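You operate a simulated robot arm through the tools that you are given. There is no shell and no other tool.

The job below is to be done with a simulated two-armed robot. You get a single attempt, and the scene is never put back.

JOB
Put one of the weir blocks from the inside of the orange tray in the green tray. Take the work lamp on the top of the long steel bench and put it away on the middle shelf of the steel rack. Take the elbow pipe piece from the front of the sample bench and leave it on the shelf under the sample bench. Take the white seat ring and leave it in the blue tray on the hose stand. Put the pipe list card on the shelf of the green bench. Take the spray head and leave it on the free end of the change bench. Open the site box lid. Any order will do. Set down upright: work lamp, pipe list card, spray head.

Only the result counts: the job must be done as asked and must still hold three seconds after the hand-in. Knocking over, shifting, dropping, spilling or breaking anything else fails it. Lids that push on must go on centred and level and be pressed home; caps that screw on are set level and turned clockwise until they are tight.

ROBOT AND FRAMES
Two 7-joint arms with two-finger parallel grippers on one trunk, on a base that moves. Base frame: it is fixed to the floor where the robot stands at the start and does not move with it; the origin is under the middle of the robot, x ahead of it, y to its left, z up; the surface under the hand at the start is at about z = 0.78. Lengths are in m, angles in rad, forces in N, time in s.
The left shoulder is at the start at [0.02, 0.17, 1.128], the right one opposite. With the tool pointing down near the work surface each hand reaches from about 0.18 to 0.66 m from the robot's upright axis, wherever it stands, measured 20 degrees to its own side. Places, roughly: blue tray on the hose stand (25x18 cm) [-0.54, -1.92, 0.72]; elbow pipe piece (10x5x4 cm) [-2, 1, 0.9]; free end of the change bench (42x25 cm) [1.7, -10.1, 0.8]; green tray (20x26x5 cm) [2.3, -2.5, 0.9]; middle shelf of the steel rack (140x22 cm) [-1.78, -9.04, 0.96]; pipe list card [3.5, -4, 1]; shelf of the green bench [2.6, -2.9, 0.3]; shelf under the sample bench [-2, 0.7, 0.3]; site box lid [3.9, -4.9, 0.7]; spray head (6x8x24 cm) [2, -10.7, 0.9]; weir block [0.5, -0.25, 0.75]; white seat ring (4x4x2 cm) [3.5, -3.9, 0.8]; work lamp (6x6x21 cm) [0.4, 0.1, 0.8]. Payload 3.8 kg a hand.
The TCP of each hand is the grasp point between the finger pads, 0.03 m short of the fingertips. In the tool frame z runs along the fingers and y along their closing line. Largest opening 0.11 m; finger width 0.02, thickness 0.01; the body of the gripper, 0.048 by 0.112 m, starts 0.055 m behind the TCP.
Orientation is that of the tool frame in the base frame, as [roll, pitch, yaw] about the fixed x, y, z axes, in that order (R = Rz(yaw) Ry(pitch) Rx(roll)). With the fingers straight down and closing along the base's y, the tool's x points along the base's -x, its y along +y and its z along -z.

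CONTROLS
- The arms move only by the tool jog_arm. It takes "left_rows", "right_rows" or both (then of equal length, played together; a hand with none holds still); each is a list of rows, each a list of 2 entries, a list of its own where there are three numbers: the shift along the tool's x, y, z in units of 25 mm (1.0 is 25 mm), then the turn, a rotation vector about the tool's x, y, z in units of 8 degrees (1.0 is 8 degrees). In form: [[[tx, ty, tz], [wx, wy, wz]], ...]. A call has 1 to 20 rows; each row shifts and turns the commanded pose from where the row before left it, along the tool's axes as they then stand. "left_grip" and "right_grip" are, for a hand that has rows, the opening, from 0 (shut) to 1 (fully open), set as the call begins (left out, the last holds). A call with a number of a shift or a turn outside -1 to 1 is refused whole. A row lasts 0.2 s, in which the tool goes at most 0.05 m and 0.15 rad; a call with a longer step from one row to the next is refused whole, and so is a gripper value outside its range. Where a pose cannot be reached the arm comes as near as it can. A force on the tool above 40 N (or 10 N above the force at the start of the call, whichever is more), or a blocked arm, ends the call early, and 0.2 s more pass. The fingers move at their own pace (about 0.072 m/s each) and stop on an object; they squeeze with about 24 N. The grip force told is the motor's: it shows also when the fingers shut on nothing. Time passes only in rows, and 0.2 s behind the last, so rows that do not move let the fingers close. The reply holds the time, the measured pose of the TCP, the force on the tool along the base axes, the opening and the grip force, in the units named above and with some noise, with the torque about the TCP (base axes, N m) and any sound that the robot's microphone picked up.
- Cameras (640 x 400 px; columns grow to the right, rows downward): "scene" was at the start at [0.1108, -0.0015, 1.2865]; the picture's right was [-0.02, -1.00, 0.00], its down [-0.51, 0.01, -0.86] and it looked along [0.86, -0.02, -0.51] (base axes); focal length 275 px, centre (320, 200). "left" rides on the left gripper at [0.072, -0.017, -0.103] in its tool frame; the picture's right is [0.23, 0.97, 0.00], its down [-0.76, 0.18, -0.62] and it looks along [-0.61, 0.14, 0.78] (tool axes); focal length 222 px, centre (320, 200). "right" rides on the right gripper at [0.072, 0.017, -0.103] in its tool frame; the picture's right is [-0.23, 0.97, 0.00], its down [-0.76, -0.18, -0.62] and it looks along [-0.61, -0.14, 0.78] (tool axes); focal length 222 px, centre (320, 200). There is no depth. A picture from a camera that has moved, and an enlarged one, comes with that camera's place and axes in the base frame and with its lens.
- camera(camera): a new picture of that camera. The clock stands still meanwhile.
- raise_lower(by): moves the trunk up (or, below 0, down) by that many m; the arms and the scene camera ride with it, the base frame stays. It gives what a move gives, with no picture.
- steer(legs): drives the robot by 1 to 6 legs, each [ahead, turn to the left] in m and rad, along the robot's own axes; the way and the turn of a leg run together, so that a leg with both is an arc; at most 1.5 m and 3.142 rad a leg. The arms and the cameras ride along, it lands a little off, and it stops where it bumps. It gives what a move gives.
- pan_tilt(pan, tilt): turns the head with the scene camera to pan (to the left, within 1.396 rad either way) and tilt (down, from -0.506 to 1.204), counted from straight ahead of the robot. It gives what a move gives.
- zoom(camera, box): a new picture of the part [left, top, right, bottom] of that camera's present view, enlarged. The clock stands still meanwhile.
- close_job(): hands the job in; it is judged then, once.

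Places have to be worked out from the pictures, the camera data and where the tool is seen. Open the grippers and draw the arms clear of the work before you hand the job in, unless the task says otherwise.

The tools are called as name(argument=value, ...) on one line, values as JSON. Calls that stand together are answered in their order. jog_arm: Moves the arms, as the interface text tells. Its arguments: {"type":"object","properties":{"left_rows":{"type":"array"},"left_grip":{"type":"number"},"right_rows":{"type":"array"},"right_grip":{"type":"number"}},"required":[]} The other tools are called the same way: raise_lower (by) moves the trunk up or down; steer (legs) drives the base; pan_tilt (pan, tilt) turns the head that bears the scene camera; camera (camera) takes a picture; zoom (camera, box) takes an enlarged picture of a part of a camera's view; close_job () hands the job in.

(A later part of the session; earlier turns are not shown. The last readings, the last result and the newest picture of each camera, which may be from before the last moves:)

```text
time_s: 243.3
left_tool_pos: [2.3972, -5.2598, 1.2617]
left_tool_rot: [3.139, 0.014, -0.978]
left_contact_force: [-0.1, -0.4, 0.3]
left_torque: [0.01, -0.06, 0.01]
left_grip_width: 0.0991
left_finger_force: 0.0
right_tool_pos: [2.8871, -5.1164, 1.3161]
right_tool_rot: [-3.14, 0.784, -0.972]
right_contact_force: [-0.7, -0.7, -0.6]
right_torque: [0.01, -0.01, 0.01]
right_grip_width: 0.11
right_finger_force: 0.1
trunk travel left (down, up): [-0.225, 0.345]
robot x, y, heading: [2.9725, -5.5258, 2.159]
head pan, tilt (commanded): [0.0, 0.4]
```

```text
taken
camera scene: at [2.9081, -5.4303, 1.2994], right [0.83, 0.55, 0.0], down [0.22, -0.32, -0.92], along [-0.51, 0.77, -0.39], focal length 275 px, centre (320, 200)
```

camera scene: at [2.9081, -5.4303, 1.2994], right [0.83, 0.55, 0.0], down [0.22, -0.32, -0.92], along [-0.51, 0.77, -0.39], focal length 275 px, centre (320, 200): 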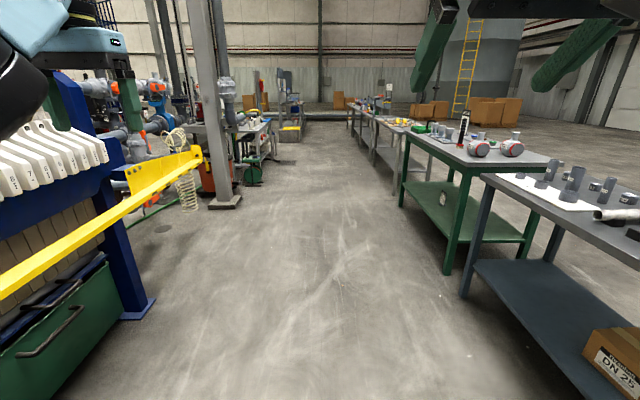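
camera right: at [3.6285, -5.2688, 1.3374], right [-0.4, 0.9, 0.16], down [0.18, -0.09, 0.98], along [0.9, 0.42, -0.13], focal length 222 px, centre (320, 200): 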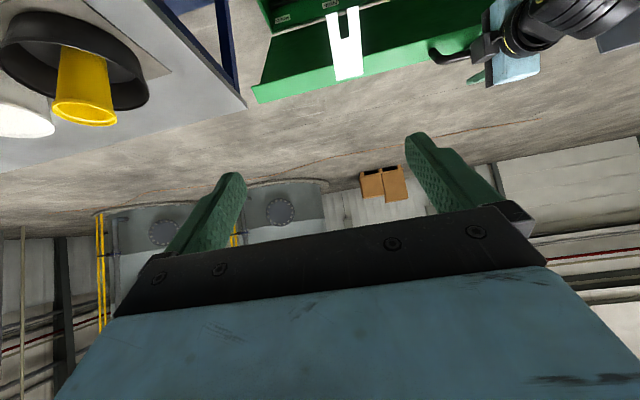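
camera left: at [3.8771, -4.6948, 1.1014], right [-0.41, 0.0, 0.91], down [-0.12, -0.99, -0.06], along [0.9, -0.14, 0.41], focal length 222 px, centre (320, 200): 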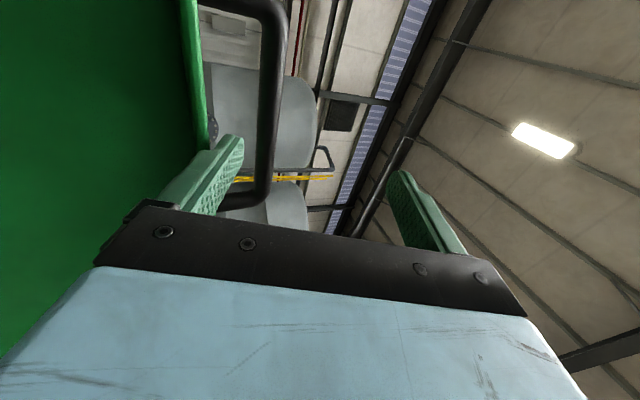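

The left arm is back in its normal posture. Drawing it in slightly, then heading to the pipe bench for the ring.

jog_arm(left_rows=[[[0.7, -0.4, -0.2], [0, 0, 0]], [[0.7, -0.4, -0.2], [0, 0, 0]], [[0.7, -0.4, -0.2], [0, 0, 0]], [[0.7, -0.4, -0.2], [0, 0, 0]], [[0.7, -0.4, -0.2], [0, 0, 0]], [[0.7, -0.4, -0.2], [0, 0, 0]]], left_grip=1.0)

steer(legs=[[1.22, 0], [0, -1.555]])

pan_tilt(pan=-0.1, tilt=0.5)

camera(camera="scene")

```text
time_s: 244.7
left_tool_pos: [2.4958, -5.3146, 1.2802]
left_tool_rot: [-3.125, -0.008, -0.968]
left_contact_force: [-0.8, -0.1, -0.5]
left_torque: [0.01, 0.01, -0.02]
left_grip_width: 0.1097
left_finger_force: 0.2
right_tool_pos: [2.8873, -5.1164, 1.3144]
right_tool_rot: [-3.14, 0.784, -0.972]
right_contact_force: [0.3, -0.1, -0.3]
right_torque: [0.03, -0.01, -0.03]
right_grip_width: 0.11
right_finger_force: 0.0
trunk travel left (down, up): [-0.225, 0.345]
robot x, y, heading: [2.9709, -5.5235, 2.157]
head pan, tilt (commanded): [0.0, 0.4]
```

```text
time_s: 254.6
left_tool_pos: [2.5073, -4.0703, 1.2842]
left_tool_rot: [-3.131, 0.002, -2.523]
left_contact_force: [0.0, 0.4, -0.3]
left_torque: [0.04, 0.02, -0.02]
left_grip_width: 0.11
left_finger_force: 0.1
right_tool_pos: [2.7133, -4.4543, 1.316]
right_tool_rot: [-3.139, 0.783, -2.527]
right_contact_force: [0.8, -0.4, -0.4]
right_torque: [-0.02, -0.01, -0.01]
right_grip_width: 0.1096
right_finger_force: 0.1
trunk travel left (down, up): [-0.225, 0.345]
robot x, y, heading: [2.3062, -4.544, 0.599]
head pan, tilt (commanded): [0.0, 0.4]
```

```text
time_s: 255.2
left_tool_pos: [2.508, -4.0683, 1.2821]
left_tool_rot: [-3.13, -0.007, -2.524]
left_contact_force: [0.3, 0.0, 0.4]
left_torque: [-0.03, 0.02, -0.01]
left_grip_width: 0.1098
left_finger_force: 0.1
right_tool_pos: [2.7136, -4.4537, 1.3156]
right_tool_rot: [-3.14, 0.782, -2.525]
right_contact_force: [0.4, 0.2, 0.5]
right_torque: [-0.01, -0.01, 0.0]
right_grip_width: 0.1101
right_finger_force: 0.1
trunk travel left (down, up): [-0.225, 0.345]
robot x, y, heading: [2.3063, -4.5456, 0.599]
head pan, tilt (commanded): [-0.099, 0.499]
```

```text
taken
camera scene: at [2.3917, -4.4704, 1.3038], right [0.67, -0.74, 0.0], down [-0.25, -0.23, -0.94], along [0.69, 0.63, -0.34], focal length 275 px, centre (320, 200)
```

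scene: 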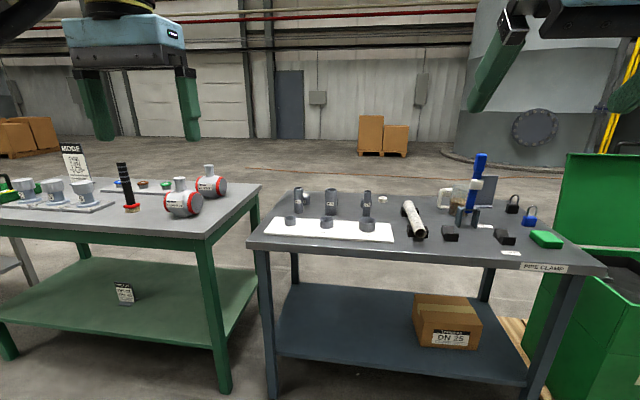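

The card still stands on the green shelf and the lid stays open. Driving ahead 0.60 m toward the pipe bench, then measuring the ring.

steer(legs=[[0.6, 0]])

pan_tilt(pan=-0.15, tilt=0.65)

camera(camera="scene")

camera(camera="right")

```text
time_s: 258.6
left_tool_pos: [3.0001, -3.7292, 1.2814]
left_tool_rot: [-3.127, -0.006, -2.522]
left_contact_force: [-0.7, 0.0, 0.9]
left_torque: [-0.03, 0.0, -0.01]
left_grip_width: 0.1099
left_finger_force: 0.1
right_tool_pos: [3.2046, -4.1139, 1.3153]
right_tool_rot: [-3.139, 0.783, -2.523]
right_contact_force: [-0.5, 0.5, 0.1]
right_torque: [-0.02, 0.02, -0.03]
right_grip_width: 0.11
right_finger_force: 0.0
trunk travel left (down, up): [-0.225, 0.345]
robot x, y, heading: [2.7993, -4.2028, 0.604]
head pan, tilt (commanded): [-0.099, 0.499]
```

```text
time_s: 259.3
left_tool_pos: [3.0004, -3.7282, 1.2775]
left_tool_rot: [-3.129, -0.012, -2.521]
left_contact_force: [0.4, -0.2, -0.7]
left_torque: [-0.02, -0.02, -0.02]
left_grip_width: 0.1099
left_finger_force: 0.0
right_tool_pos: [3.2026, -4.1134, 1.3156]
right_tool_rot: [-3.141, 0.784, -2.523]
right_contact_force: [-1.0, 0.9, 0.5]
right_torque: [0.0, 0.02, 0.02]
right_grip_width: 0.11
right_finger_force: 0.0
trunk travel left (down, up): [-0.225, 0.345]
robot x, y, heading: [2.8004, -4.2047, 0.599]
head pan, tilt (commanded): [-0.15, 0.649]
```

```text
taken
camera scene: at [2.8835, -4.1315, 1.3022], right [0.67, -0.74, 0.0], down [-0.27, -0.24, -0.93], along [0.69, 0.63, -0.36], focal length 275 px, centre (320, 200)
```

scene: 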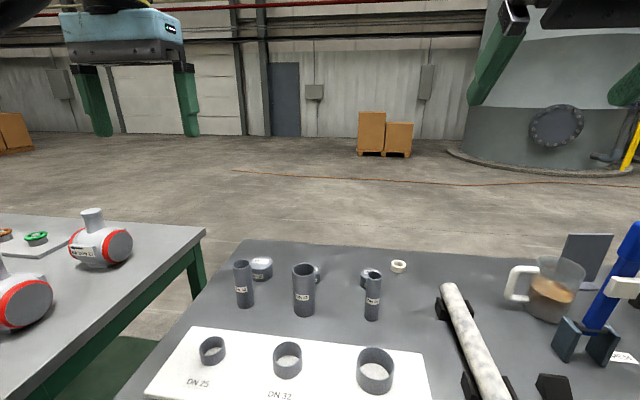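

```text
taken
camera right: at [3.0923, -4.1714, 1.3377], right [-0.43, 0.89, 0.16], down [0.18, -0.09, 0.98], along [0.88, 0.45, -0.12], focal length 222 px, centre (320, 200)
```

right: 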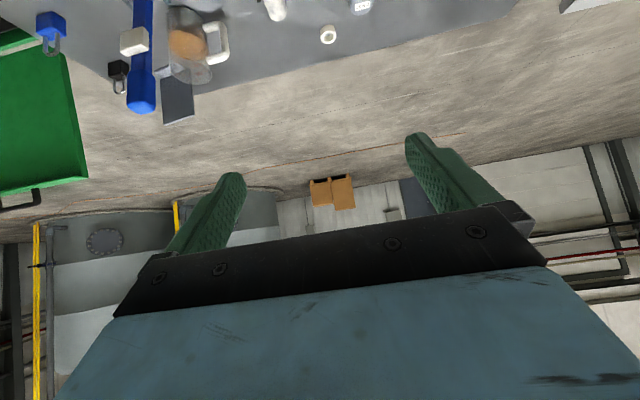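

The head camera isn't following its command (it is off by about 0.3 rad), so the left arm's elbow probably touches the head. I'll back off a little and move the left hand outward and down to free it.

steer(legs=[[-0.35, 0]])

jog_arm(left_rows=[[[-0.4, 0.4, 0.6], [0, 0, 0]], [[-0.4, 0.4, 0.6], [0, 0, 0]], [[-0.4, 0.4, 0.6], [0, 0, 0]], [[-0.4, 0.4, 0.6], [0, 0, 0]], [[-0.4, 0, 0.6], [0, 0, 0]], [[-0.4, 0, 0.6], [0, 0, 0]]])

pan_tilt(pan=0.9, tilt=0.3)

camera(camera="scene")

```text
time_s: 261.6
left_tool_pos: [2.7111, -3.9305, 1.2801]
left_tool_rot: [-3.129, -0.011, -2.527]
left_contact_force: [-0.6, -0.3, 0.1]
left_torque: [0.0, -0.03, 0.02]
left_grip_width: 0.1102
left_finger_force: 0.1
right_tool_pos: [2.9114, -4.317, 1.3159]
right_tool_rot: [-3.14, 0.784, -2.527]
right_contact_force: [-0.1, -0.4, -0.2]
right_torque: [-0.01, -0.04, 0.01]
right_grip_width: 0.1101
right_finger_force: 0.0
trunk travel left (down, up): [-0.225, 0.345]
robot x, y, heading: [2.5062, -4.4071, 0.595]
head pan, tilt (commanded): [-0.15, 0.649]
```

```text
time_s: 263.0
left_tool_pos: [2.7365, -3.8624, 1.1884]
left_tool_rot: [-3.128, -0.016, -2.527]
left_contact_force: [-0.4, 0.7, 0.4]
left_torque: [0.02, 0.0, 0.02]
left_grip_width: 0.1102
left_finger_force: 0.2
right_tool_pos: [2.9135, -4.3168, 1.3144]
right_tool_rot: [-3.14, 0.784, -2.528]
right_contact_force: [-0.5, -0.2, -0.1]
right_torque: [-0.01, 0.03, 0.02]
right_grip_width: 0.1099
right_finger_force: 0.1
trunk travel left (down, up): [-0.225, 0.345]
robot x, y, heading: [2.5067, -4.4096, 0.596]
head pan, tilt (commanded): [-0.15, 0.649]
```

```text
time_s: 264.3
left_tool_pos: [2.7376, -3.8636, 1.1892]
left_tool_rot: [-3.127, -0.014, -2.528]
left_contact_force: [0.1, 0.5, 0.3]
left_torque: [-0.01, 0.0, 0.07]
left_grip_width: 0.11
left_finger_force: 0.0
right_tool_pos: [2.9126, -4.3156, 1.3158]
right_tool_rot: [-3.141, 0.782, -2.53]
right_contact_force: [0.1, 0.1, 0.4]
right_torque: [-0.01, -0.06, -0.03]
right_grip_width: 0.11
right_finger_force: 0.0
trunk travel left (down, up): [-0.225, 0.345]
robot x, y, heading: [2.5055, -4.4031, 0.603]
head pan, tilt (commanded): [0.901, 0.3]
```

```text
taken
camera scene: at [2.5295, -4.3013, 1.3086], right [1.0, -0.07, 0.0], down [-0.02, -0.3, -0.96], along [0.07, 0.95, -0.3], focal length 275 px, centre (320, 200)
```

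scene: 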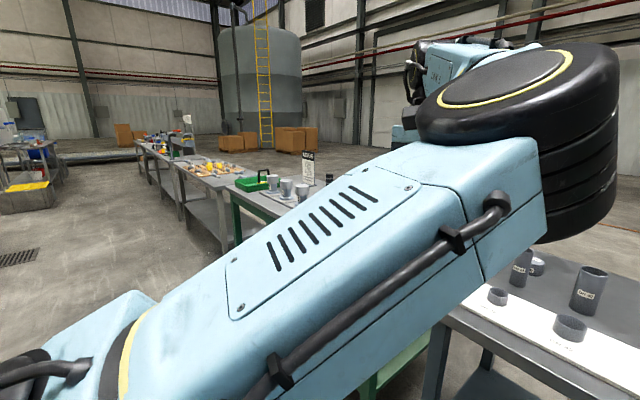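

The left elbow is folded inward, in front of the head. I'll swing the hand out to the left to coax the elbow outward.

jog_arm(left_rows=[[[0, 0.9, 0.3], [0, 0, 0]], [[0, 0.9, 0.3], [0, 0, 0]], [[0, 0.9, 0.3], [0, 0, 0]], [[0, 0.9, 0.3], [0, 0, 0]], [[0, 0.9, 0.3], [0, 0, 0]], [[0, 0.9, 0.3], [0, 0, 0]]])

camera(camera="scene")

```text
time_s: 265.7
left_tool_pos: [2.6577, -3.755, 1.1388]
left_tool_rot: [-3.127, -0.014, -2.53]
left_contact_force: [0.5, 0.4, -0.3]
left_torque: [0.02, -0.01, -0.02]
left_grip_width: 0.1101
left_finger_force: 0.1
right_tool_pos: [2.9138, -4.3165, 1.3158]
right_tool_rot: [-3.14, 0.783, -2.528]
right_contact_force: [0.5, 0.2, -0.4]
right_torque: [-0.01, 0.03, 0.01]
right_grip_width: 0.1103
right_finger_force: 0.2
trunk travel left (down, up): [-0.225, 0.345]
robot x, y, heading: [2.5037, -4.406, 0.602]
head pan, tilt (commanded): [0.901, 0.3]
```

```text
taken
camera scene: at [2.5292, -4.3007, 1.3085], right [1.0, -0.07, 0.0], down [-0.02, -0.3, -0.96], along [0.07, 0.95, -0.3], focal length 275 px, centre (320, 200)
```

scene: 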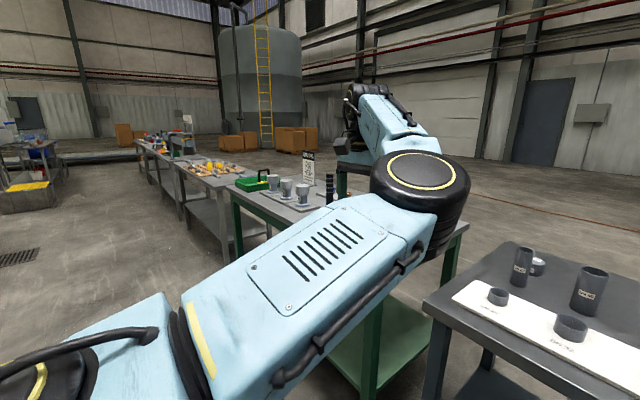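

The elbow stays folded inward, but the arm works; I'll simply park the left hand at a pose where the head was free (about 0.5 m ahead, 0.36 m left, z≈1.22) and test the head.

jog_arm(left_rows=[[[0, -0.8, -0.8], [0, 0, 0]], [[0, -0.8, -0.8], [0, 0, 0]], [[0, -0.8, -0.8], [0, 0, 0]], [[0, -0.8, -0.8], [0, 0, 0]]])

pan_tilt(pan=-0.15, tilt=0.65)

camera(camera="scene")

```text
time_s: 266.7
left_tool_pos: [2.7066, -3.8212, 1.2218]
left_tool_rot: [-3.131, -0.015, -2.528]
left_contact_force: [1.0, -0.9, -0.5]
left_torque: [0.05, 0.0, -0.02]
left_grip_width: 0.1102
left_finger_force: 0.0
right_tool_pos: [2.9128, -4.3167, 1.3148]
right_tool_rot: [3.141, 0.784, -2.531]
right_contact_force: [0.3, 0.1, 0.7]
right_torque: [-0.01, 0.01, 0.02]
right_grip_width: 0.11
right_finger_force: 0.0
trunk travel left (down, up): [-0.225, 0.345]
robot x, y, heading: [2.502, -4.4068, 0.602]
head pan, tilt (commanded): [0.901, 0.3]
```

```text
time_s: 268.0
left_tool_pos: [2.7057, -3.8181, 1.2193]
left_tool_rot: [-3.126, -0.014, -2.526]
left_contact_force: [0.4, 0.2, -0.6]
left_torque: [0.01, -0.03, -0.01]
left_grip_width: 0.1098
left_finger_force: 0.0
right_tool_pos: [2.9125, -4.3167, 1.315]
right_tool_rot: [-3.139, 0.784, -2.528]
right_contact_force: [0.0, 1.2, 0.6]
right_torque: [-0.02, -0.01, 0.02]
right_grip_width: 0.1099
right_finger_force: 0.1
trunk travel left (down, up): [-0.225, 0.345]
robot x, y, heading: [2.5036, -4.4057, 0.595]
head pan, tilt (commanded): [-0.15, 0.649]
```

```text
taken
camera scene: at [2.601, -4.3568, 1.2768], right [0.43, -0.9, 0.0], down [-0.54, -0.26, -0.8], along [0.72, 0.35, -0.6], focal length 275 px, centre (320, 200)
```

scene: 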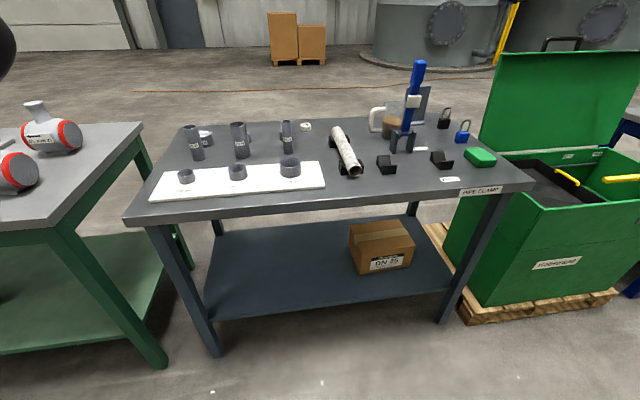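

The head is free again. Driving 0.385 m ahead to the bench and measuring the ring.

steer(legs=[[0.385, 0]])

zoom(camera="scene", box=[220, 80, 380, 200])

camera(camera="right")

```text
time_s: 270.4
left_tool_pos: [3.0244, -3.5995, 1.2203]
left_tool_rot: [-3.129, -0.014, -2.525]
left_contact_force: [0.1, 0.0, -0.1]
left_torque: [0.01, -0.02, -0.01]
left_grip_width: 0.11
left_finger_force: 0.0
right_tool_pos: [3.2331, -4.097, 1.3154]
right_tool_rot: [-3.14, 0.782, -2.528]
right_contact_force: [0.3, 0.1, 0.7]
right_torque: [0.05, 0.01, 0.0]
right_grip_width: 0.11
right_finger_force: 0.1
trunk travel left (down, up): [-0.225, 0.345]
robot x, y, heading: [2.8244, -4.1888, 0.594]
head pan, tilt (commanded): [-0.15, 0.649]
```

```text
3.33 times, centred on (300, 140) of scene
camera zoom: at [2.9209, -4.1378, 1.2768], right [0.44, -0.9, 0.0], down [-0.54, -0.26, -0.8], along [0.72, 0.35, -0.6], focal length 916 px, centre (387, 400)
```

zoom: 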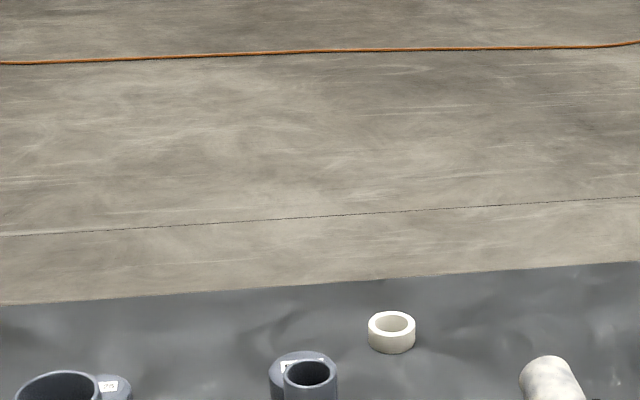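

```text
taken
camera right: at [3.1205, -4.1539, 1.3375], right [-0.43, 0.89, 0.16], down [0.18, -0.09, 0.98], along [0.88, 0.45, -0.13], focal length 222 px, centre (320, 200)
```

right: 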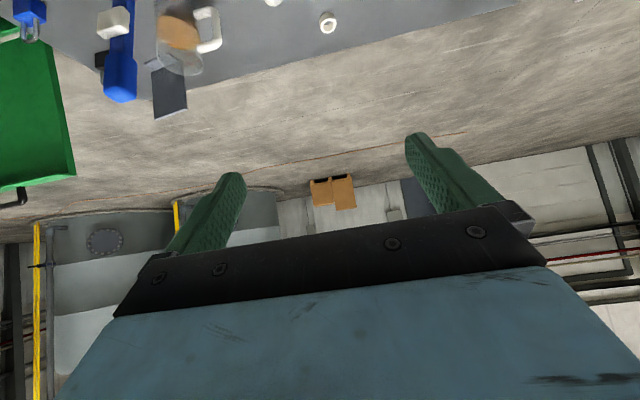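

The ring triangulates to (3.502, -3.859, 0.86), about 0.75 m ahead and 0.11 m right. Moving the right hand down along its 45° axis to a point 12 cm short of the ring.

jog_arm(right_rows=[[[0.1456, 0.0884, 0.953], [0, 0, 0]], [[0.1456, 0.0884, 0.953], [0, 0, 0]], [[0.1456, 0.0884, 0.953], [0, 0, 0]], [[0.1456, 0.0884, 0.953], [0, 0, 0]], [[0.1456, 0.0884, 0.953], [0, 0, 0]], [[0.1456, 0.0884, 0.953], [0, 0, 0]], [[0.1456, 0.0884, 0.953], [0, 0, 0]], [[0.1456, 0.0884, 0.953], [0, 0, 0]], [[0.1456, 0.0884, 0.953], [0, 0, 0]], [[0.1456, 0.0884, 0.953], [0, 0, 0]], [[0.1456, 0.0884, 0.953], [0, 0, 0]], [[0.1456, 0.0884, 0.953], [0, 0, 0]], [[0.1456, 0.0884, 0.953], [0, 0, 0]], [[0.1456, 0.0884, 0.953], [0, 0, 0]], [[0.1456, 0.0884, 0.953], [0, 0, 0]], [[0.1456, 0.0884, 0.953], [0, 0, 0]], [[0.1456, 0.0884, 0.953], [0, 0, 0]], [[0.1456, 0.0884, 0.953], [0, 0, 0]]], right_grip=0.6)

camera(camera="right")

camera(camera="scene")

```text
time_s: 274.2
left_tool_pos: [3.0225, -3.6002, 1.2199]
left_tool_rot: [-3.128, -0.015, -2.525]
left_contact_force: [-0.4, -0.2, 0.0]
left_torque: [-0.02, 0.01, -0.01]
left_grip_width: 0.11
left_finger_force: 0.0
right_tool_pos: [3.4194, -3.9164, 0.9656]
right_tool_rot: [-3.14, 0.784, -2.527]
right_contact_force: [0.3, 0.2, 0.0]
right_torque: [0.03, 0.03, -0.02]
right_grip_width: 0.0662
right_finger_force: 0.1
trunk travel left (down, up): [-0.225, 0.345]
robot x, y, heading: [2.825, -4.1876, 0.597]
head pan, tilt (commanded): [-0.15, 0.649]
```

```text
taken
camera right: at [3.3072, -3.9739, 0.9878], right [-0.43, 0.89, 0.16], down [0.18, -0.09, 0.98], along [0.88, 0.45, -0.13], focal length 222 px, centre (320, 200)
```

right: 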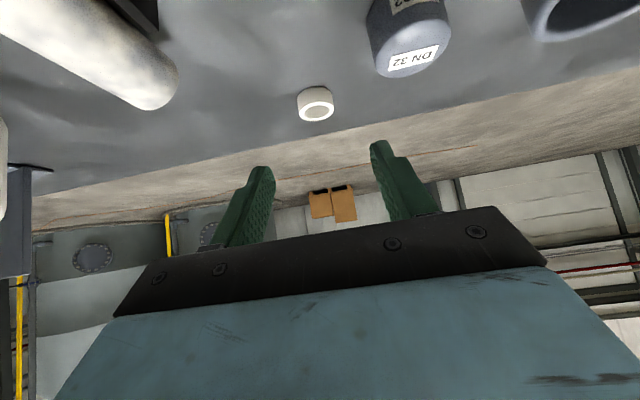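

```text
taken
camera scene: at [2.9207, -4.1379, 1.2768], right [0.44, -0.9, 0.0], down [-0.54, -0.26, -0.8], along [0.72, 0.35, -0.6], focal length 275 px, centre (320, 200)
```

scene: 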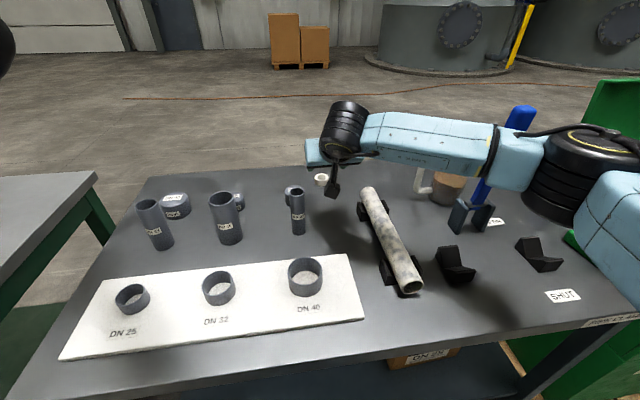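

The ring is centred between the fingers on the tool axis, and the forearm is well clear of the lever. Advancing 9 cm more.

jog_arm(right_rows=[[[0, -0.03, 0.9], [0, 0, 0]], [[0, -0.03, 0.9], [0, 0, 0]], [[0, -0.03, 0.9], [0, 0, 0]], [[0, 0, 0.9], [0, 0, 0]]])

camera(camera="right")

zoom(camera="scene", box=[240, 80, 420, 220])

```text
time_s: 275.2
left_tool_pos: [3.0237, -3.6002, 1.2205]
left_tool_rot: [-3.128, -0.013, -2.525]
left_contact_force: [0.4, -0.3, 0.0]
left_torque: [0.04, 0.03, 0.01]
left_grip_width: 0.1101
left_finger_force: 0.0
right_tool_pos: [3.4744, -3.8811, 0.9027]
right_tool_rot: [-3.138, 0.784, -2.527]
right_contact_force: [0.1, -0.7, 0.1]
right_torque: [0.02, 0.0, 0.01]
right_grip_width: 0.0662
right_finger_force: 0.0
trunk travel left (down, up): [-0.225, 0.345]
robot x, y, heading: [2.8255, -4.1863, 0.606]
head pan, tilt (commanded): [-0.15, 0.649]
```

```text
taken
camera right: at [3.3621, -3.939, 0.9243], right [-0.43, 0.89, 0.16], down [0.18, -0.09, 0.98], along [0.88, 0.45, -0.13], focal length 222 px, centre (320, 200)
```

right: 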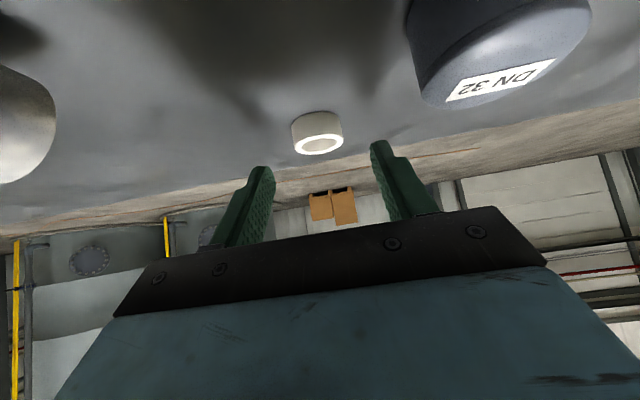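

```text
2.86 times, centred on (330, 150) of scene
camera zoom: at [2.9205, -4.1378, 1.2768], right [0.44, -0.9, 0.0], down [-0.54, -0.26, -0.8], along [0.72, 0.35, -0.6], focal length 785 px, centre (291, 343)
```

zoom: 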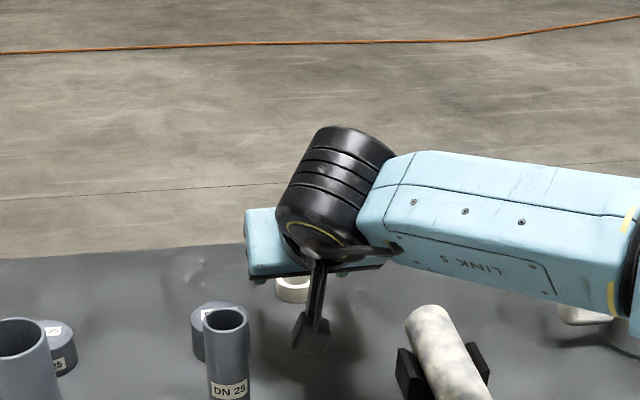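

The ring is about 3 cm beyond the fingertips, dead ahead. Final 3 cm advance, watching contact.

jog_arm(right_rows=[[[-0.04, 0.03, 0.5], [0, 0, 0]], [[-0.04, 0.03, 0.5], [0, 0, 0]], [[0, 0, 0.28], [0, 0, 0]]])

camera(camera="right")

```text
time_s: 276.1
left_tool_pos: [3.024, -3.6008, 1.2198]
left_tool_rot: [-3.128, -0.015, -2.527]
left_contact_force: [-0.6, 0.2, 0.4]
left_torque: [-0.01, 0.01, 0.0]
left_grip_width: 0.11
left_finger_force: 0.0
right_tool_pos: [3.4914, -3.8667, 0.882]
right_tool_rot: [-3.139, 0.784, -2.525]
right_contact_force: [1.0, -0.1, -0.5]
right_torque: [0.01, 0.01, -0.01]
right_grip_width: 0.066
right_finger_force: 0.0
trunk travel left (down, up): [-0.225, 0.345]
robot x, y, heading: [2.8232, -4.1874, 0.603]
head pan, tilt (commanded): [-0.15, 0.649]
```

```text
taken
camera right: at [3.3797, -3.9241, 0.9034], right [-0.43, 0.89, 0.16], down [0.18, -0.09, 0.98], along [0.88, 0.45, -0.12], focal length 222 px, centre (320, 200)
```

right: 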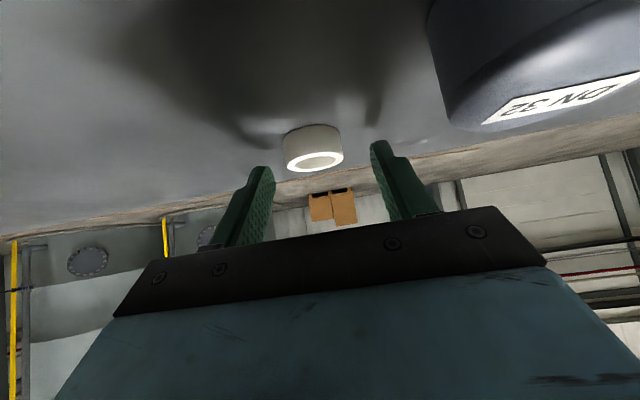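

The ring's centre is just at the fingertips and about 1 cm low. Nudging 8 mm further in/down, then closing.

jog_arm(right_rows=[[[0.06, -0.05, 0.36], [0, 0, 0]], [[0, 0, 0], [0, 0, 0]]])

jog_arm(right_rows=[[[0, 0, 0], [0, 0, 0]], [[0, 0, 0], [0, 0, 0]], [[0, 0, 0], [0, 0, 0]]], right_grip=0.0)

camera(camera="right")

```text
time_s: 276.6
left_tool_pos: [3.0234, -3.5997, 1.2201]
left_tool_rot: [-3.128, -0.013, -2.525]
left_contact_force: [0.3, 0.1, 0.5]
left_torque: [0.01, -0.03, -0.02]
left_grip_width: 0.1101
left_finger_force: 0.0
right_tool_pos: [3.4971, -3.8664, 0.8735]
right_tool_rot: [-3.139, 0.785, -2.527]
right_contact_force: [-0.2, 0.4, -0.2]
right_torque: [0.02, -0.01, 0.01]
right_grip_width: 0.0658
right_finger_force: 0.2
trunk travel left (down, up): [-0.225, 0.345]
robot x, y, heading: [2.8269, -4.1876, 0.602]
head pan, tilt (commanded): [-0.15, 0.649]
```

```text
time_s: 277.4
left_tool_pos: [3.0242, -3.6006, 1.2205]
left_tool_rot: [-3.13, -0.013, -2.525]
left_contact_force: [0.4, 0.0, 0.1]
left_torque: [-0.01, 0.0, 0.02]
left_grip_width: 0.1098
left_finger_force: 0.0
right_tool_pos: [3.4959, -3.8646, 0.8719]
right_tool_rot: [-3.139, 0.782, -2.527]
right_contact_force: [0.0, 0.0, -0.2]
right_torque: [0.03, -0.01, -0.01]
right_grip_width: 0.0375
right_finger_force: 23.9
trunk travel left (down, up): [-0.225, 0.345]
robot x, y, heading: [2.8273, -4.1892, 0.601]
head pan, tilt (commanded): [-0.15, 0.649]
```

```text
taken
camera right: at [3.3843, -3.9224, 0.8961], right [-0.43, 0.89, 0.16], down [0.18, -0.09, 0.98], along [0.88, 0.45, -0.12], focal length 222 px, centre (320, 200)
```

right: 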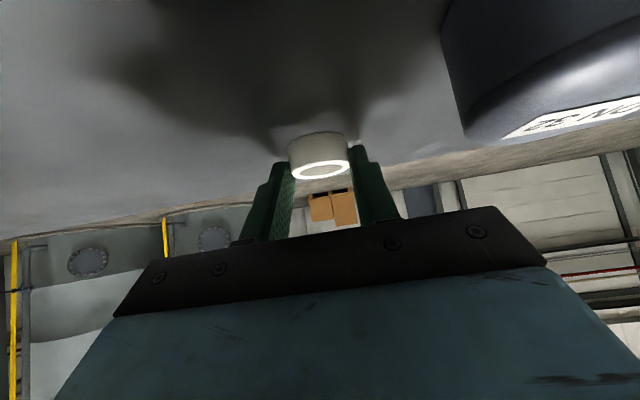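

Holding the ring at 37.5 mm with 24 N. Lifting by the trunk, first 5 cm, and checking.

raise_lower(by=0.05)

camera(camera="right")

```text
time_s: 278.4
left_tool_pos: [3.0244, -3.6005, 1.2689]
left_tool_rot: [-3.127, -0.012, -2.525]
left_contact_force: [-0.1, -0.1, 0.6]
left_torque: [0.02, 0.01, 0.01]
left_grip_width: 0.1102
left_finger_force: 0.1
right_tool_pos: [3.4973, -3.8655, 0.9254]
right_tool_rot: [-3.14, 0.784, -2.529]
right_contact_force: [0.5, 0.6, -0.4]
right_torque: [0.04, 0.01, -0.02]
right_grip_width: 0.0375
right_finger_force: 23.6
trunk travel left (down, up): [-0.275, 0.295]
robot x, y, heading: [2.8266, -4.1864, 0.6]
head pan, tilt (commanded): [-0.15, 0.649]
```

```text
taken
camera right: at [3.3845, -3.9225, 0.9458], right [-0.43, 0.89, 0.16], down [0.18, -0.09, 0.98], along [0.88, 0.45, -0.13], focal length 222 px, centre (320, 200)
```

right: 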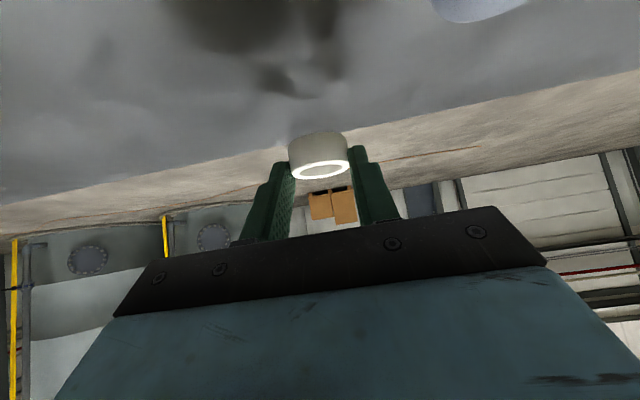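

The ring came up with the hand. Raising further and backing out.

raise_lower(by=0.12)

steer(legs=[[-0.5, 0]])

jog_arm(right_rows=[[[0.75, 0, -0.75], [0, 0, 0]], [[0.75, 0, -0.75], [0, 0, 0]], [[0.75, 0, -0.75], [0, 0, 0]], [[0.75, 0, -0.75], [0, 0, 0]], [[0.75, 0, -0.75], [0, 0, 0]], [[0.75, 0, -0.75], [0, 0, 0]], [[0.75, 0, -0.75], [0, 0, 0]], [[0.75, 0, -0.75], [0, 0, 0]], [[0.75, 0, -0.75], [0, 0, 0]], [[0.75, 0, -0.75], [0, 0, 0]]])

camera(camera="right")

camera(camera="scene")

```text
time_s: 279.9
left_tool_pos: [3.0243, -3.599, 1.3888]
left_tool_rot: [-3.128, -0.015, -2.523]
left_contact_force: [-0.1, -1.6, -0.3]
left_torque: [-0.01, 0.07, -0.02]
left_grip_width: 0.1101
left_finger_force: 0.0
right_tool_pos: [3.4973, -3.8661, 1.0425]
right_tool_rot: [-3.14, 0.782, -2.528]
right_contact_force: [0.1, 0.3, 0.1]
right_torque: [0.01, -0.01, -0.02]
right_grip_width: 0.0376
right_finger_force: 23.8
trunk travel left (down, up): [-0.395, 0.175]
robot x, y, heading: [2.8229, -4.1889, 0.602]
head pan, tilt (commanded): [-0.15, 0.649]
```

```text
time_s: 282.8
left_tool_pos: [2.6016, -3.886, 1.3904]
left_tool_rot: [-3.128, -0.013, -2.512]
left_contact_force: [0.0, -0.3, 0.2]
left_torque: [0.01, -0.02, 0.01]
left_grip_width: 0.11
left_finger_force: 0.1
right_tool_pos: [3.0779, -4.1446, 1.0446]
right_tool_rot: [-3.139, 0.785, -2.512]
right_contact_force: [-0.5, 1.0, -0.1]
right_torque: [0.02, -0.02, 0.03]
right_grip_width: 0.0373
right_finger_force: 23.7
trunk travel left (down, up): [-0.395, 0.175]
robot x, y, heading: [2.4075, -4.4783, 0.614]
head pan, tilt (commanded): [-0.15, 0.649]
```

```text
time_s: 285.0
left_tool_pos: [2.6019, -3.8853, 1.3904]
left_tool_rot: [-3.13, -0.013, -2.51]
left_contact_force: [0.1, 0.1, -0.6]
left_torque: [0.01, 0.01, -0.03]
left_grip_width: 0.1099
left_finger_force: 0.1
right_tool_pos: [2.8623, -4.3014, 1.0447]
right_tool_rot: [3.141, 0.786, -2.513]
right_contact_force: [0.1, -0.1, -0.6]
right_torque: [0.02, -0.01, -0.02]
right_grip_width: 0.0369
right_finger_force: 24.6
trunk travel left (down, up): [-0.395, 0.175]
robot x, y, heading: [2.4098, -4.4794, 0.614]
head pan, tilt (commanded): [-0.15, 0.649]
```

```text
taken
camera right: at [2.7508, -4.3602, 1.067], right [-0.44, 0.88, 0.16], down [0.18, -0.09, 0.98], along [0.88, 0.46, -0.12], focal length 222 px, centre (320, 200)
```

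right: 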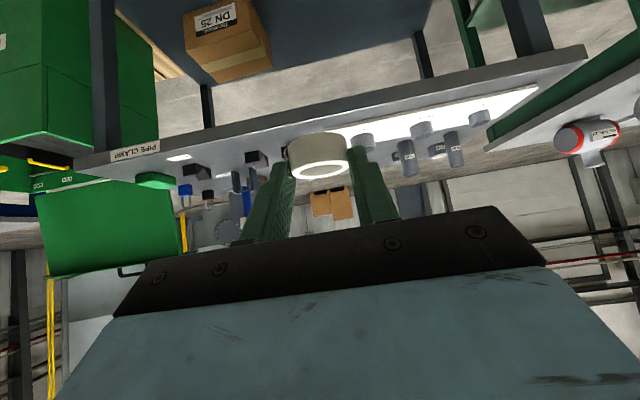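

```text
taken
camera scene: at [2.5055, -4.4252, 1.4469], right [0.45, -0.89, 0.0], down [-0.54, -0.27, -0.8], along [0.71, 0.36, -0.6], focal length 275 px, centre (320, 200)
```

scene: 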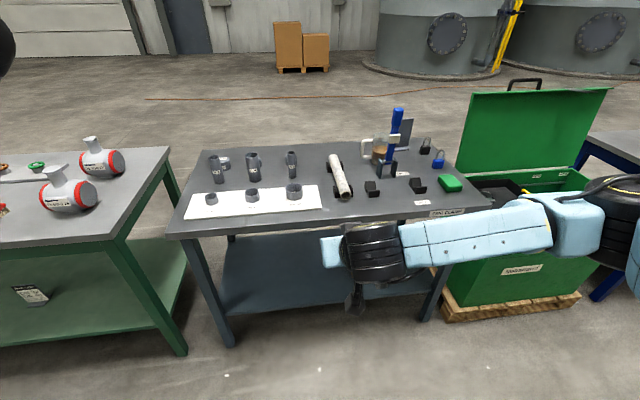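

Ring secured. The card on the green shelf looks oddly tilted in the corner of this view; let me zoom to check it.

zoom(camera="scene", box=[0, 240, 120, 340])

pan_tilt(pan=0.5, tilt=0.65)

camera(camera="scene")

```text
4.00 times, centred on (60, 290) of scene
camera zoom: at [2.5055, -4.4252, 1.4469], right [0.45, -0.89, 0.0], down [-0.54, -0.27, -0.8], along [0.71, 0.36, -0.6], focal length 1100 px, centre (1360, -160)
```

zoom: 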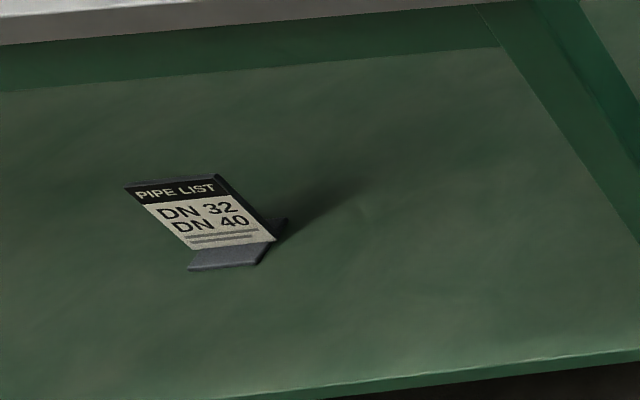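

```text
time_s: 286.1
left_tool_pos: [2.6026, -3.8861, 1.3896]
left_tool_rot: [-3.129, -0.014, -2.511]
left_contact_force: [0.1, -1.2, -0.7]
left_torque: [0.02, 0.03, 0.0]
left_grip_width: 0.1098
left_finger_force: 0.0
right_tool_pos: [2.8633, -4.3004, 1.0439]
right_tool_rot: [3.141, 0.783, -2.513]
right_contact_force: [0.7, -0.4, -0.3]
right_torque: [0.02, 0.01, -0.01]
right_grip_width: 0.037
right_finger_force: 23.6
trunk travel left (down, up): [-0.395, 0.175]
robot x, y, heading: [2.4102, -4.4769, 0.607]
head pan, tilt (commanded): [0.499, 0.649]
```

```text
taken
camera scene: at [2.4666, -4.3858, 1.4468], right [0.9, -0.44, 0.0], down [-0.27, -0.54, -0.8], along [0.35, 0.71, -0.6], focal length 275 px, centre (320, 200)
```

scene: 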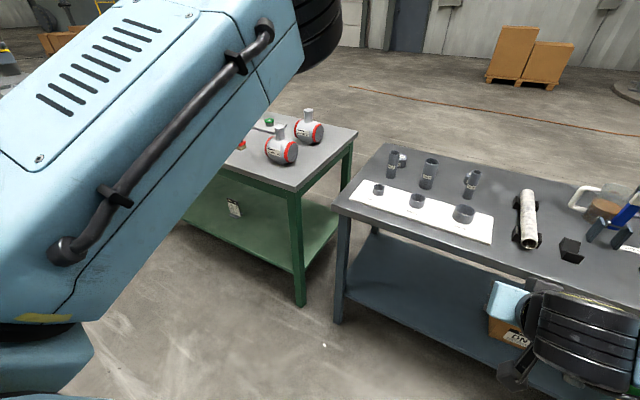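

The card is fine (standing on its foot; only perspective made it look slanted). Now turning to drive back along the aisle to the hose stand with the ring.

steer(legs=[[0, 1.57]])

pan_tilt(pan=0.0, tilt=0.4)

camera(camera="scene")

```text
time_s: 290.3
left_tool_pos: [1.8186, -4.2894, 1.3895]
left_tool_rot: [-3.127, -0.013, -0.934]
left_contact_force: [-0.3, -0.1, 0.5]
left_torque: [-0.01, 0.03, -0.02]
left_grip_width: 0.1101
left_finger_force: 0.0
right_tool_pos: [2.2338, -4.0252, 1.0443]
right_tool_rot: [-3.14, 0.784, -0.935]
right_contact_force: [1.1, -0.7, -0.4]
right_torque: [0.03, 0.02, 0.02]
right_grip_width: 0.0364
right_finger_force: 23.7
trunk travel left (down, up): [-0.395, 0.175]
robot x, y, heading: [2.4119, -4.4765, 2.195]
head pan, tilt (commanded): [0.499, 0.649]
```

```text
time_s: 291.2
left_tool_pos: [1.8198, -4.2899, 1.3899]
left_tool_rot: [-3.129, -0.013, -0.933]
left_contact_force: [0.6, 0.2, -0.1]
left_torque: [0.0, -0.01, -0.01]
left_grip_width: 0.11
left_finger_force: 0.1
right_tool_pos: [2.2332, -4.026, 1.0448]
right_tool_rot: [-3.139, 0.783, -0.935]
right_contact_force: [0.3, 0.5, 0.0]
right_torque: [0.02, 0.03, 0.02]
right_grip_width: 0.0361
right_finger_force: 24.1
trunk travel left (down, up): [-0.395, 0.175]
robot x, y, heading: [2.4117, -4.4727, 2.19]
head pan, tilt (commanded): [0.0, 0.4]
```

```text
taken
camera scene: at [2.3448, -4.3833, 1.4693], right [0.81, 0.58, 0.0], down [0.23, -0.32, -0.92], along [-0.54, 0.75, -0.39], focal length 275 px, centre (320, 200)
```

scene: 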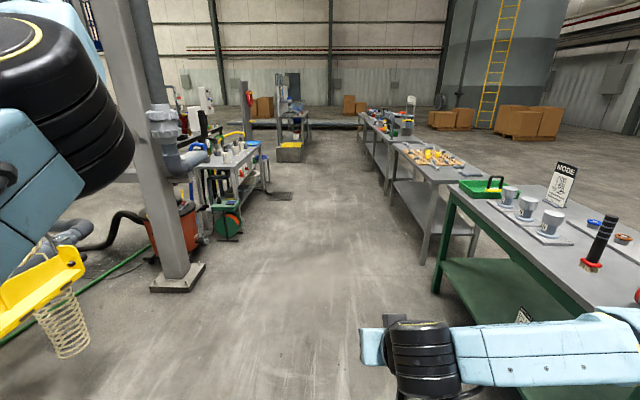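

The grip width on the ring is creeping down (37.5 → 36.1 mm), so it may be working loose. Checking it.

camera(camera="right")

zoom(camera="right", box=[230, 100, 410, 250])

```text
taken
camera right: at [2.2923, -4.1353, 1.0667], right [-0.88, -0.45, 0.16], down [0.08, 0.18, 0.98], along [-0.47, 0.88, -0.12], focal length 222 px, centre (320, 200)
```

right: 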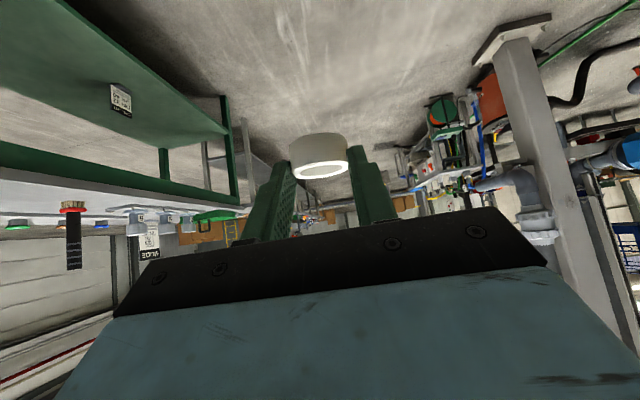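

```text
2.67 times, centred on (320, 175) of right
camera zoom: at [2.2923, -4.1353, 1.0667], right [-0.88, -0.45, 0.16], down [0.08, 0.18, 0.98], along [-0.47, 0.88, -0.12], focal length 592 px, centre (320, 267)
```

zoom: 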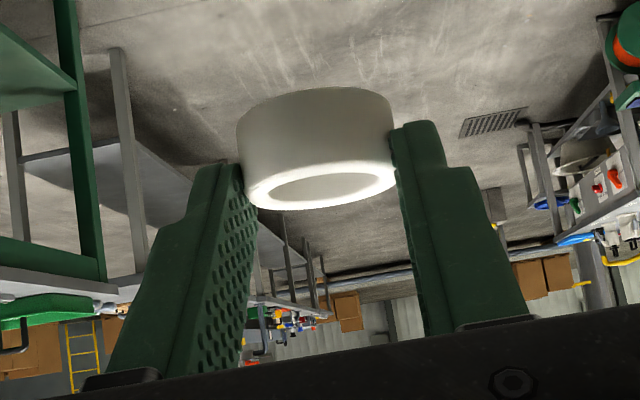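

The ring is held only by the very fingertips, off-centre, and is being squeezed out. Before it drops I'll set it down on the free front strip of the pipe bench right here and regrasp it vertically. Turning back to face the bench.

steer(legs=[[0, -1.585], [0.22, 0]])

pan_tilt(pan=-0.25, tilt=0.85)

camera(camera="scene")

camera(camera="right")

```text
time_s: 296.8
left_tool_pos: [2.7836, -3.7629, 1.39]
left_tool_rot: [-3.128, -0.014, -2.519]
left_contact_force: [0.2, -0.7, 0.4]
left_torque: [0.02, 0.02, -0.01]
left_grip_width: 0.1102
left_finger_force: 0.1
right_tool_pos: [3.0431, -4.1801, 1.0441]
right_tool_rot: [-3.14, 0.784, -2.521]
right_contact_force: [0.4, 0.3, -0.2]
right_torque: [-0.05, 0.0, -0.03]
right_grip_width: 0.036
right_finger_force: 23.7
trunk travel left (down, up): [-0.395, 0.175]
robot x, y, heading: [2.591, -4.3522, 0.61]
head pan, tilt (commanded): [0.0, 0.4]
```

```text
time_s: 297.7
left_tool_pos: [2.7843, -3.7617, 1.3894]
left_tool_rot: [-3.13, -0.013, -2.518]
left_contact_force: [0.4, 0.0, 0.1]
left_torque: [0.01, 0.01, -0.03]
left_grip_width: 0.1103
left_finger_force: 0.0
right_tool_pos: [3.0424, -4.1793, 1.044]
right_tool_rot: [-3.139, 0.783, -2.521]
right_contact_force: [-0.7, 0.4, -0.3]
right_torque: [-0.02, -0.01, -0.02]
right_grip_width: 0.0358
right_finger_force: 23.1
trunk travel left (down, up): [-0.395, 0.175]
robot x, y, heading: [2.587, -4.3503, 0.602]
head pan, tilt (commanded): [-0.25, 0.85]
```

```text
taken
camera scene: at [2.6803, -4.3121, 1.4303], right [0.35, -0.94, 0.0], down [-0.7, -0.26, -0.66], along [0.62, 0.23, -0.75], focal length 275 px, centre (320, 200)
```

scene: 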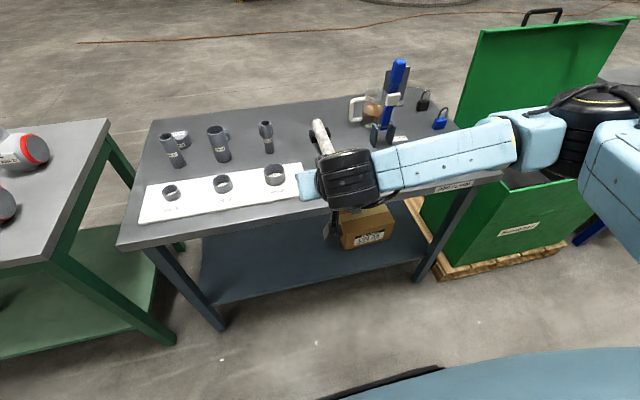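

```text
taken
camera right: at [2.9306, -4.238, 1.0667], right [-0.44, 0.89, 0.16], down [0.18, -0.09, 0.98], along [0.88, 0.46, -0.12], focal length 222 px, centre (320, 200)
```

right: 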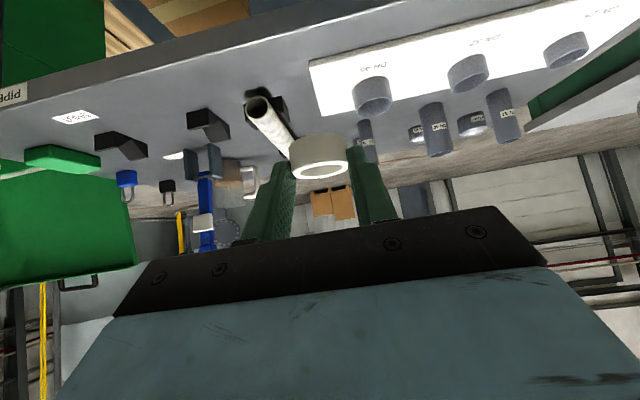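

I'll move the ring over the free spot just in front of the pipe's V-block (about (3.232, -4.190)), then lower by the trunk.

jog_arm(right_rows=[[[-0.625, -0.791, 0.622], [0, 0, 0]], [[-0.625, -0.791, 0.622], [0, 0, 0]], [[-0.625, -0.791, 0.622], [0, 0, 0]], [[-0.625, -0.791, 0.622], [0, 0, 0]], [[-0.625, -0.791, 0.622], [0, 0, 0]], [[-0.625, -0.791, 0.622], [0, 0, 0]]])

raise_lower(by=-0.12)

camera(camera="right")

camera(camera="scene")

```text
time_s: 299.1
left_tool_pos: [2.7859, -3.7618, 1.391]
left_tool_rot: [-3.129, -0.016, -2.519]
left_contact_force: [0.6, -0.1, -0.1]
left_torque: [0.03, 0.01, -0.05]
left_grip_width: 0.11
left_finger_force: 0.0
right_tool_pos: [3.2203, -4.2014, 1.0458]
right_tool_rot: [-3.138, 0.784, -2.52]
right_contact_force: [0.1, -0.4, -0.5]
right_torque: [0.02, -0.01, -0.01]
right_grip_width: 0.0358
right_finger_force: 24.3
trunk travel left (down, up): [-0.395, 0.175]
robot x, y, heading: [2.5904, -4.3522, 0.61]
head pan, tilt (commanded): [-0.25, 0.85]
```

```text
time_s: 300.6
left_tool_pos: [2.7831, -3.7621, 1.27]
left_tool_rot: [-3.129, -0.01, -2.518]
left_contact_force: [0.8, -0.2, -0.4]
left_torque: [-0.01, -0.02, 0.02]
left_grip_width: 0.1098
left_finger_force: 0.1
right_tool_pos: [3.2197, -4.1993, 0.9251]
right_tool_rot: [-3.14, 0.784, -2.52]
right_contact_force: [0.5, 0.1, -1.2]
right_torque: [-0.02, 0.02, 0.02]
right_grip_width: 0.0362
right_finger_force: 24.0
trunk travel left (down, up): [-0.275, 0.295]
robot x, y, heading: [2.5904, -4.3532, 0.61]
head pan, tilt (commanded): [-0.25, 0.85]
```

```text
taken
camera right: at [3.1072, -4.2577, 0.9479], right [-0.44, 0.89, 0.16], down [0.18, -0.09, 0.98], along [0.88, 0.46, -0.12], focal length 222 px, centre (320, 200)
```

right: 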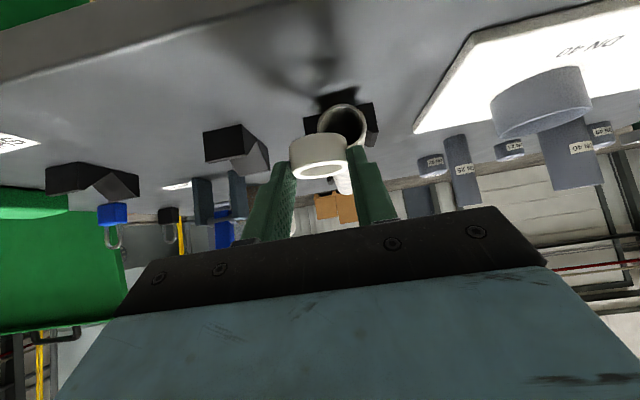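

```text
taken
camera scene: at [2.6801, -4.3122, 1.3103], right [0.35, -0.94, 0.0], down [-0.7, -0.26, -0.66], along [0.62, 0.23, -0.75], focal length 275 px, centre (320, 200)
```

scene: 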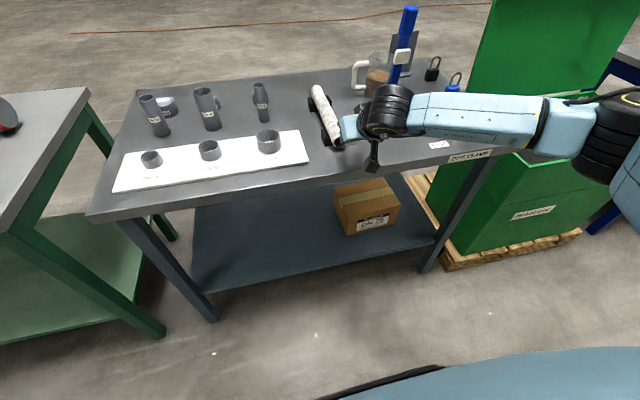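

The ring hangs just in front of the pipe's V-block with clearance. Lowering further.

raise_lower(by=-0.045)

jog_arm(right_rows=[[[0.06, 0, 0.06], [0, 0, 0]], [[0.06, 0, 0.06], [0, 0, 0]]])

camera(camera="right")

```text
time_s: 301.4
left_tool_pos: [2.7844, -3.7617, 1.2249]
left_tool_rot: [-3.13, -0.015, -2.517]
left_contact_force: [1.0, -0.9, -0.4]
left_torque: [0.01, 0.0, 0.01]
left_grip_width: 0.11
left_finger_force: 0.1
right_tool_pos: [3.2181, -4.2024, 0.8817]
right_tool_rot: [-3.138, 0.782, -2.52]
right_contact_force: [-0.7, 0.7, 0.9]
right_torque: [-0.04, 0.02, 0.01]
right_grip_width: 0.0358
right_finger_force: 24.1
trunk travel left (down, up): [-0.23, 0.34]
robot x, y, heading: [2.59, -4.3517, 0.616]
head pan, tilt (commanded): [-0.25, 0.85]
```

```text
time_s: 302.0
left_tool_pos: [2.7845, -3.7629, 1.2255]
left_tool_rot: [-3.129, -0.013, -2.519]
left_contact_force: [-0.8, -0.6, 0.0]
left_torque: [0.02, -0.01, 0.01]
left_grip_width: 0.1101
left_finger_force: 0.1
right_tool_pos: [3.2194, -4.1979, 0.8765]
right_tool_rot: [3.141, 0.784, -2.519]
right_contact_force: [0.2, 0.1, -0.8]
right_torque: [-0.02, 0.01, 0.01]
right_grip_width: 0.0358
right_finger_force: 24.2
trunk travel left (down, up): [-0.23, 0.34]
robot x, y, heading: [2.5906, -4.3514, 0.609]
head pan, tilt (commanded): [-0.25, 0.85]
```

```text
taken
camera right: at [3.1068, -4.2572, 0.8986], right [-0.44, 0.89, 0.16], down [0.18, -0.09, 0.98], along [0.88, 0.46, -0.12], focal length 222 px, centre (320, 200)
```

right: 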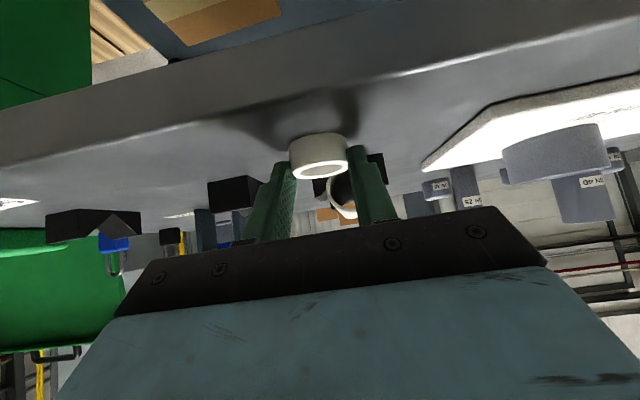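

Almost touching; lowering a few more millimetres until contact.

jog_arm(right_rows=[[[0.06, 0, 0.06], [0, 0, 0]], [[0.06, 0, 0.06], [0, 0, 0]]])

```text
time_s: 302.6
left_tool_pos: [2.7839, -3.7627, 1.2242]
left_tool_rot: [-3.127, -0.012, -2.517]
left_contact_force: [0.9, 0.3, 0.2]
left_torque: [0.05, 0.0, -0.01]
left_grip_width: 0.11
left_finger_force: 0.0
right_tool_pos: [3.2195, -4.1981, 0.8743]
right_tool_rot: [-3.139, 0.789, -2.52]
right_contact_force: [-1.8, -1.0, 7.8]
right_torque: [-0.04, -0.12, -0.01]
right_grip_width: 0.0358
right_finger_force: 23.9
trunk travel left (down, up): [-0.23, 0.34]
robot x, y, heading: [2.5923, -4.3515, 0.607]
head pan, tilt (commanded): [-0.25, 0.85]
```

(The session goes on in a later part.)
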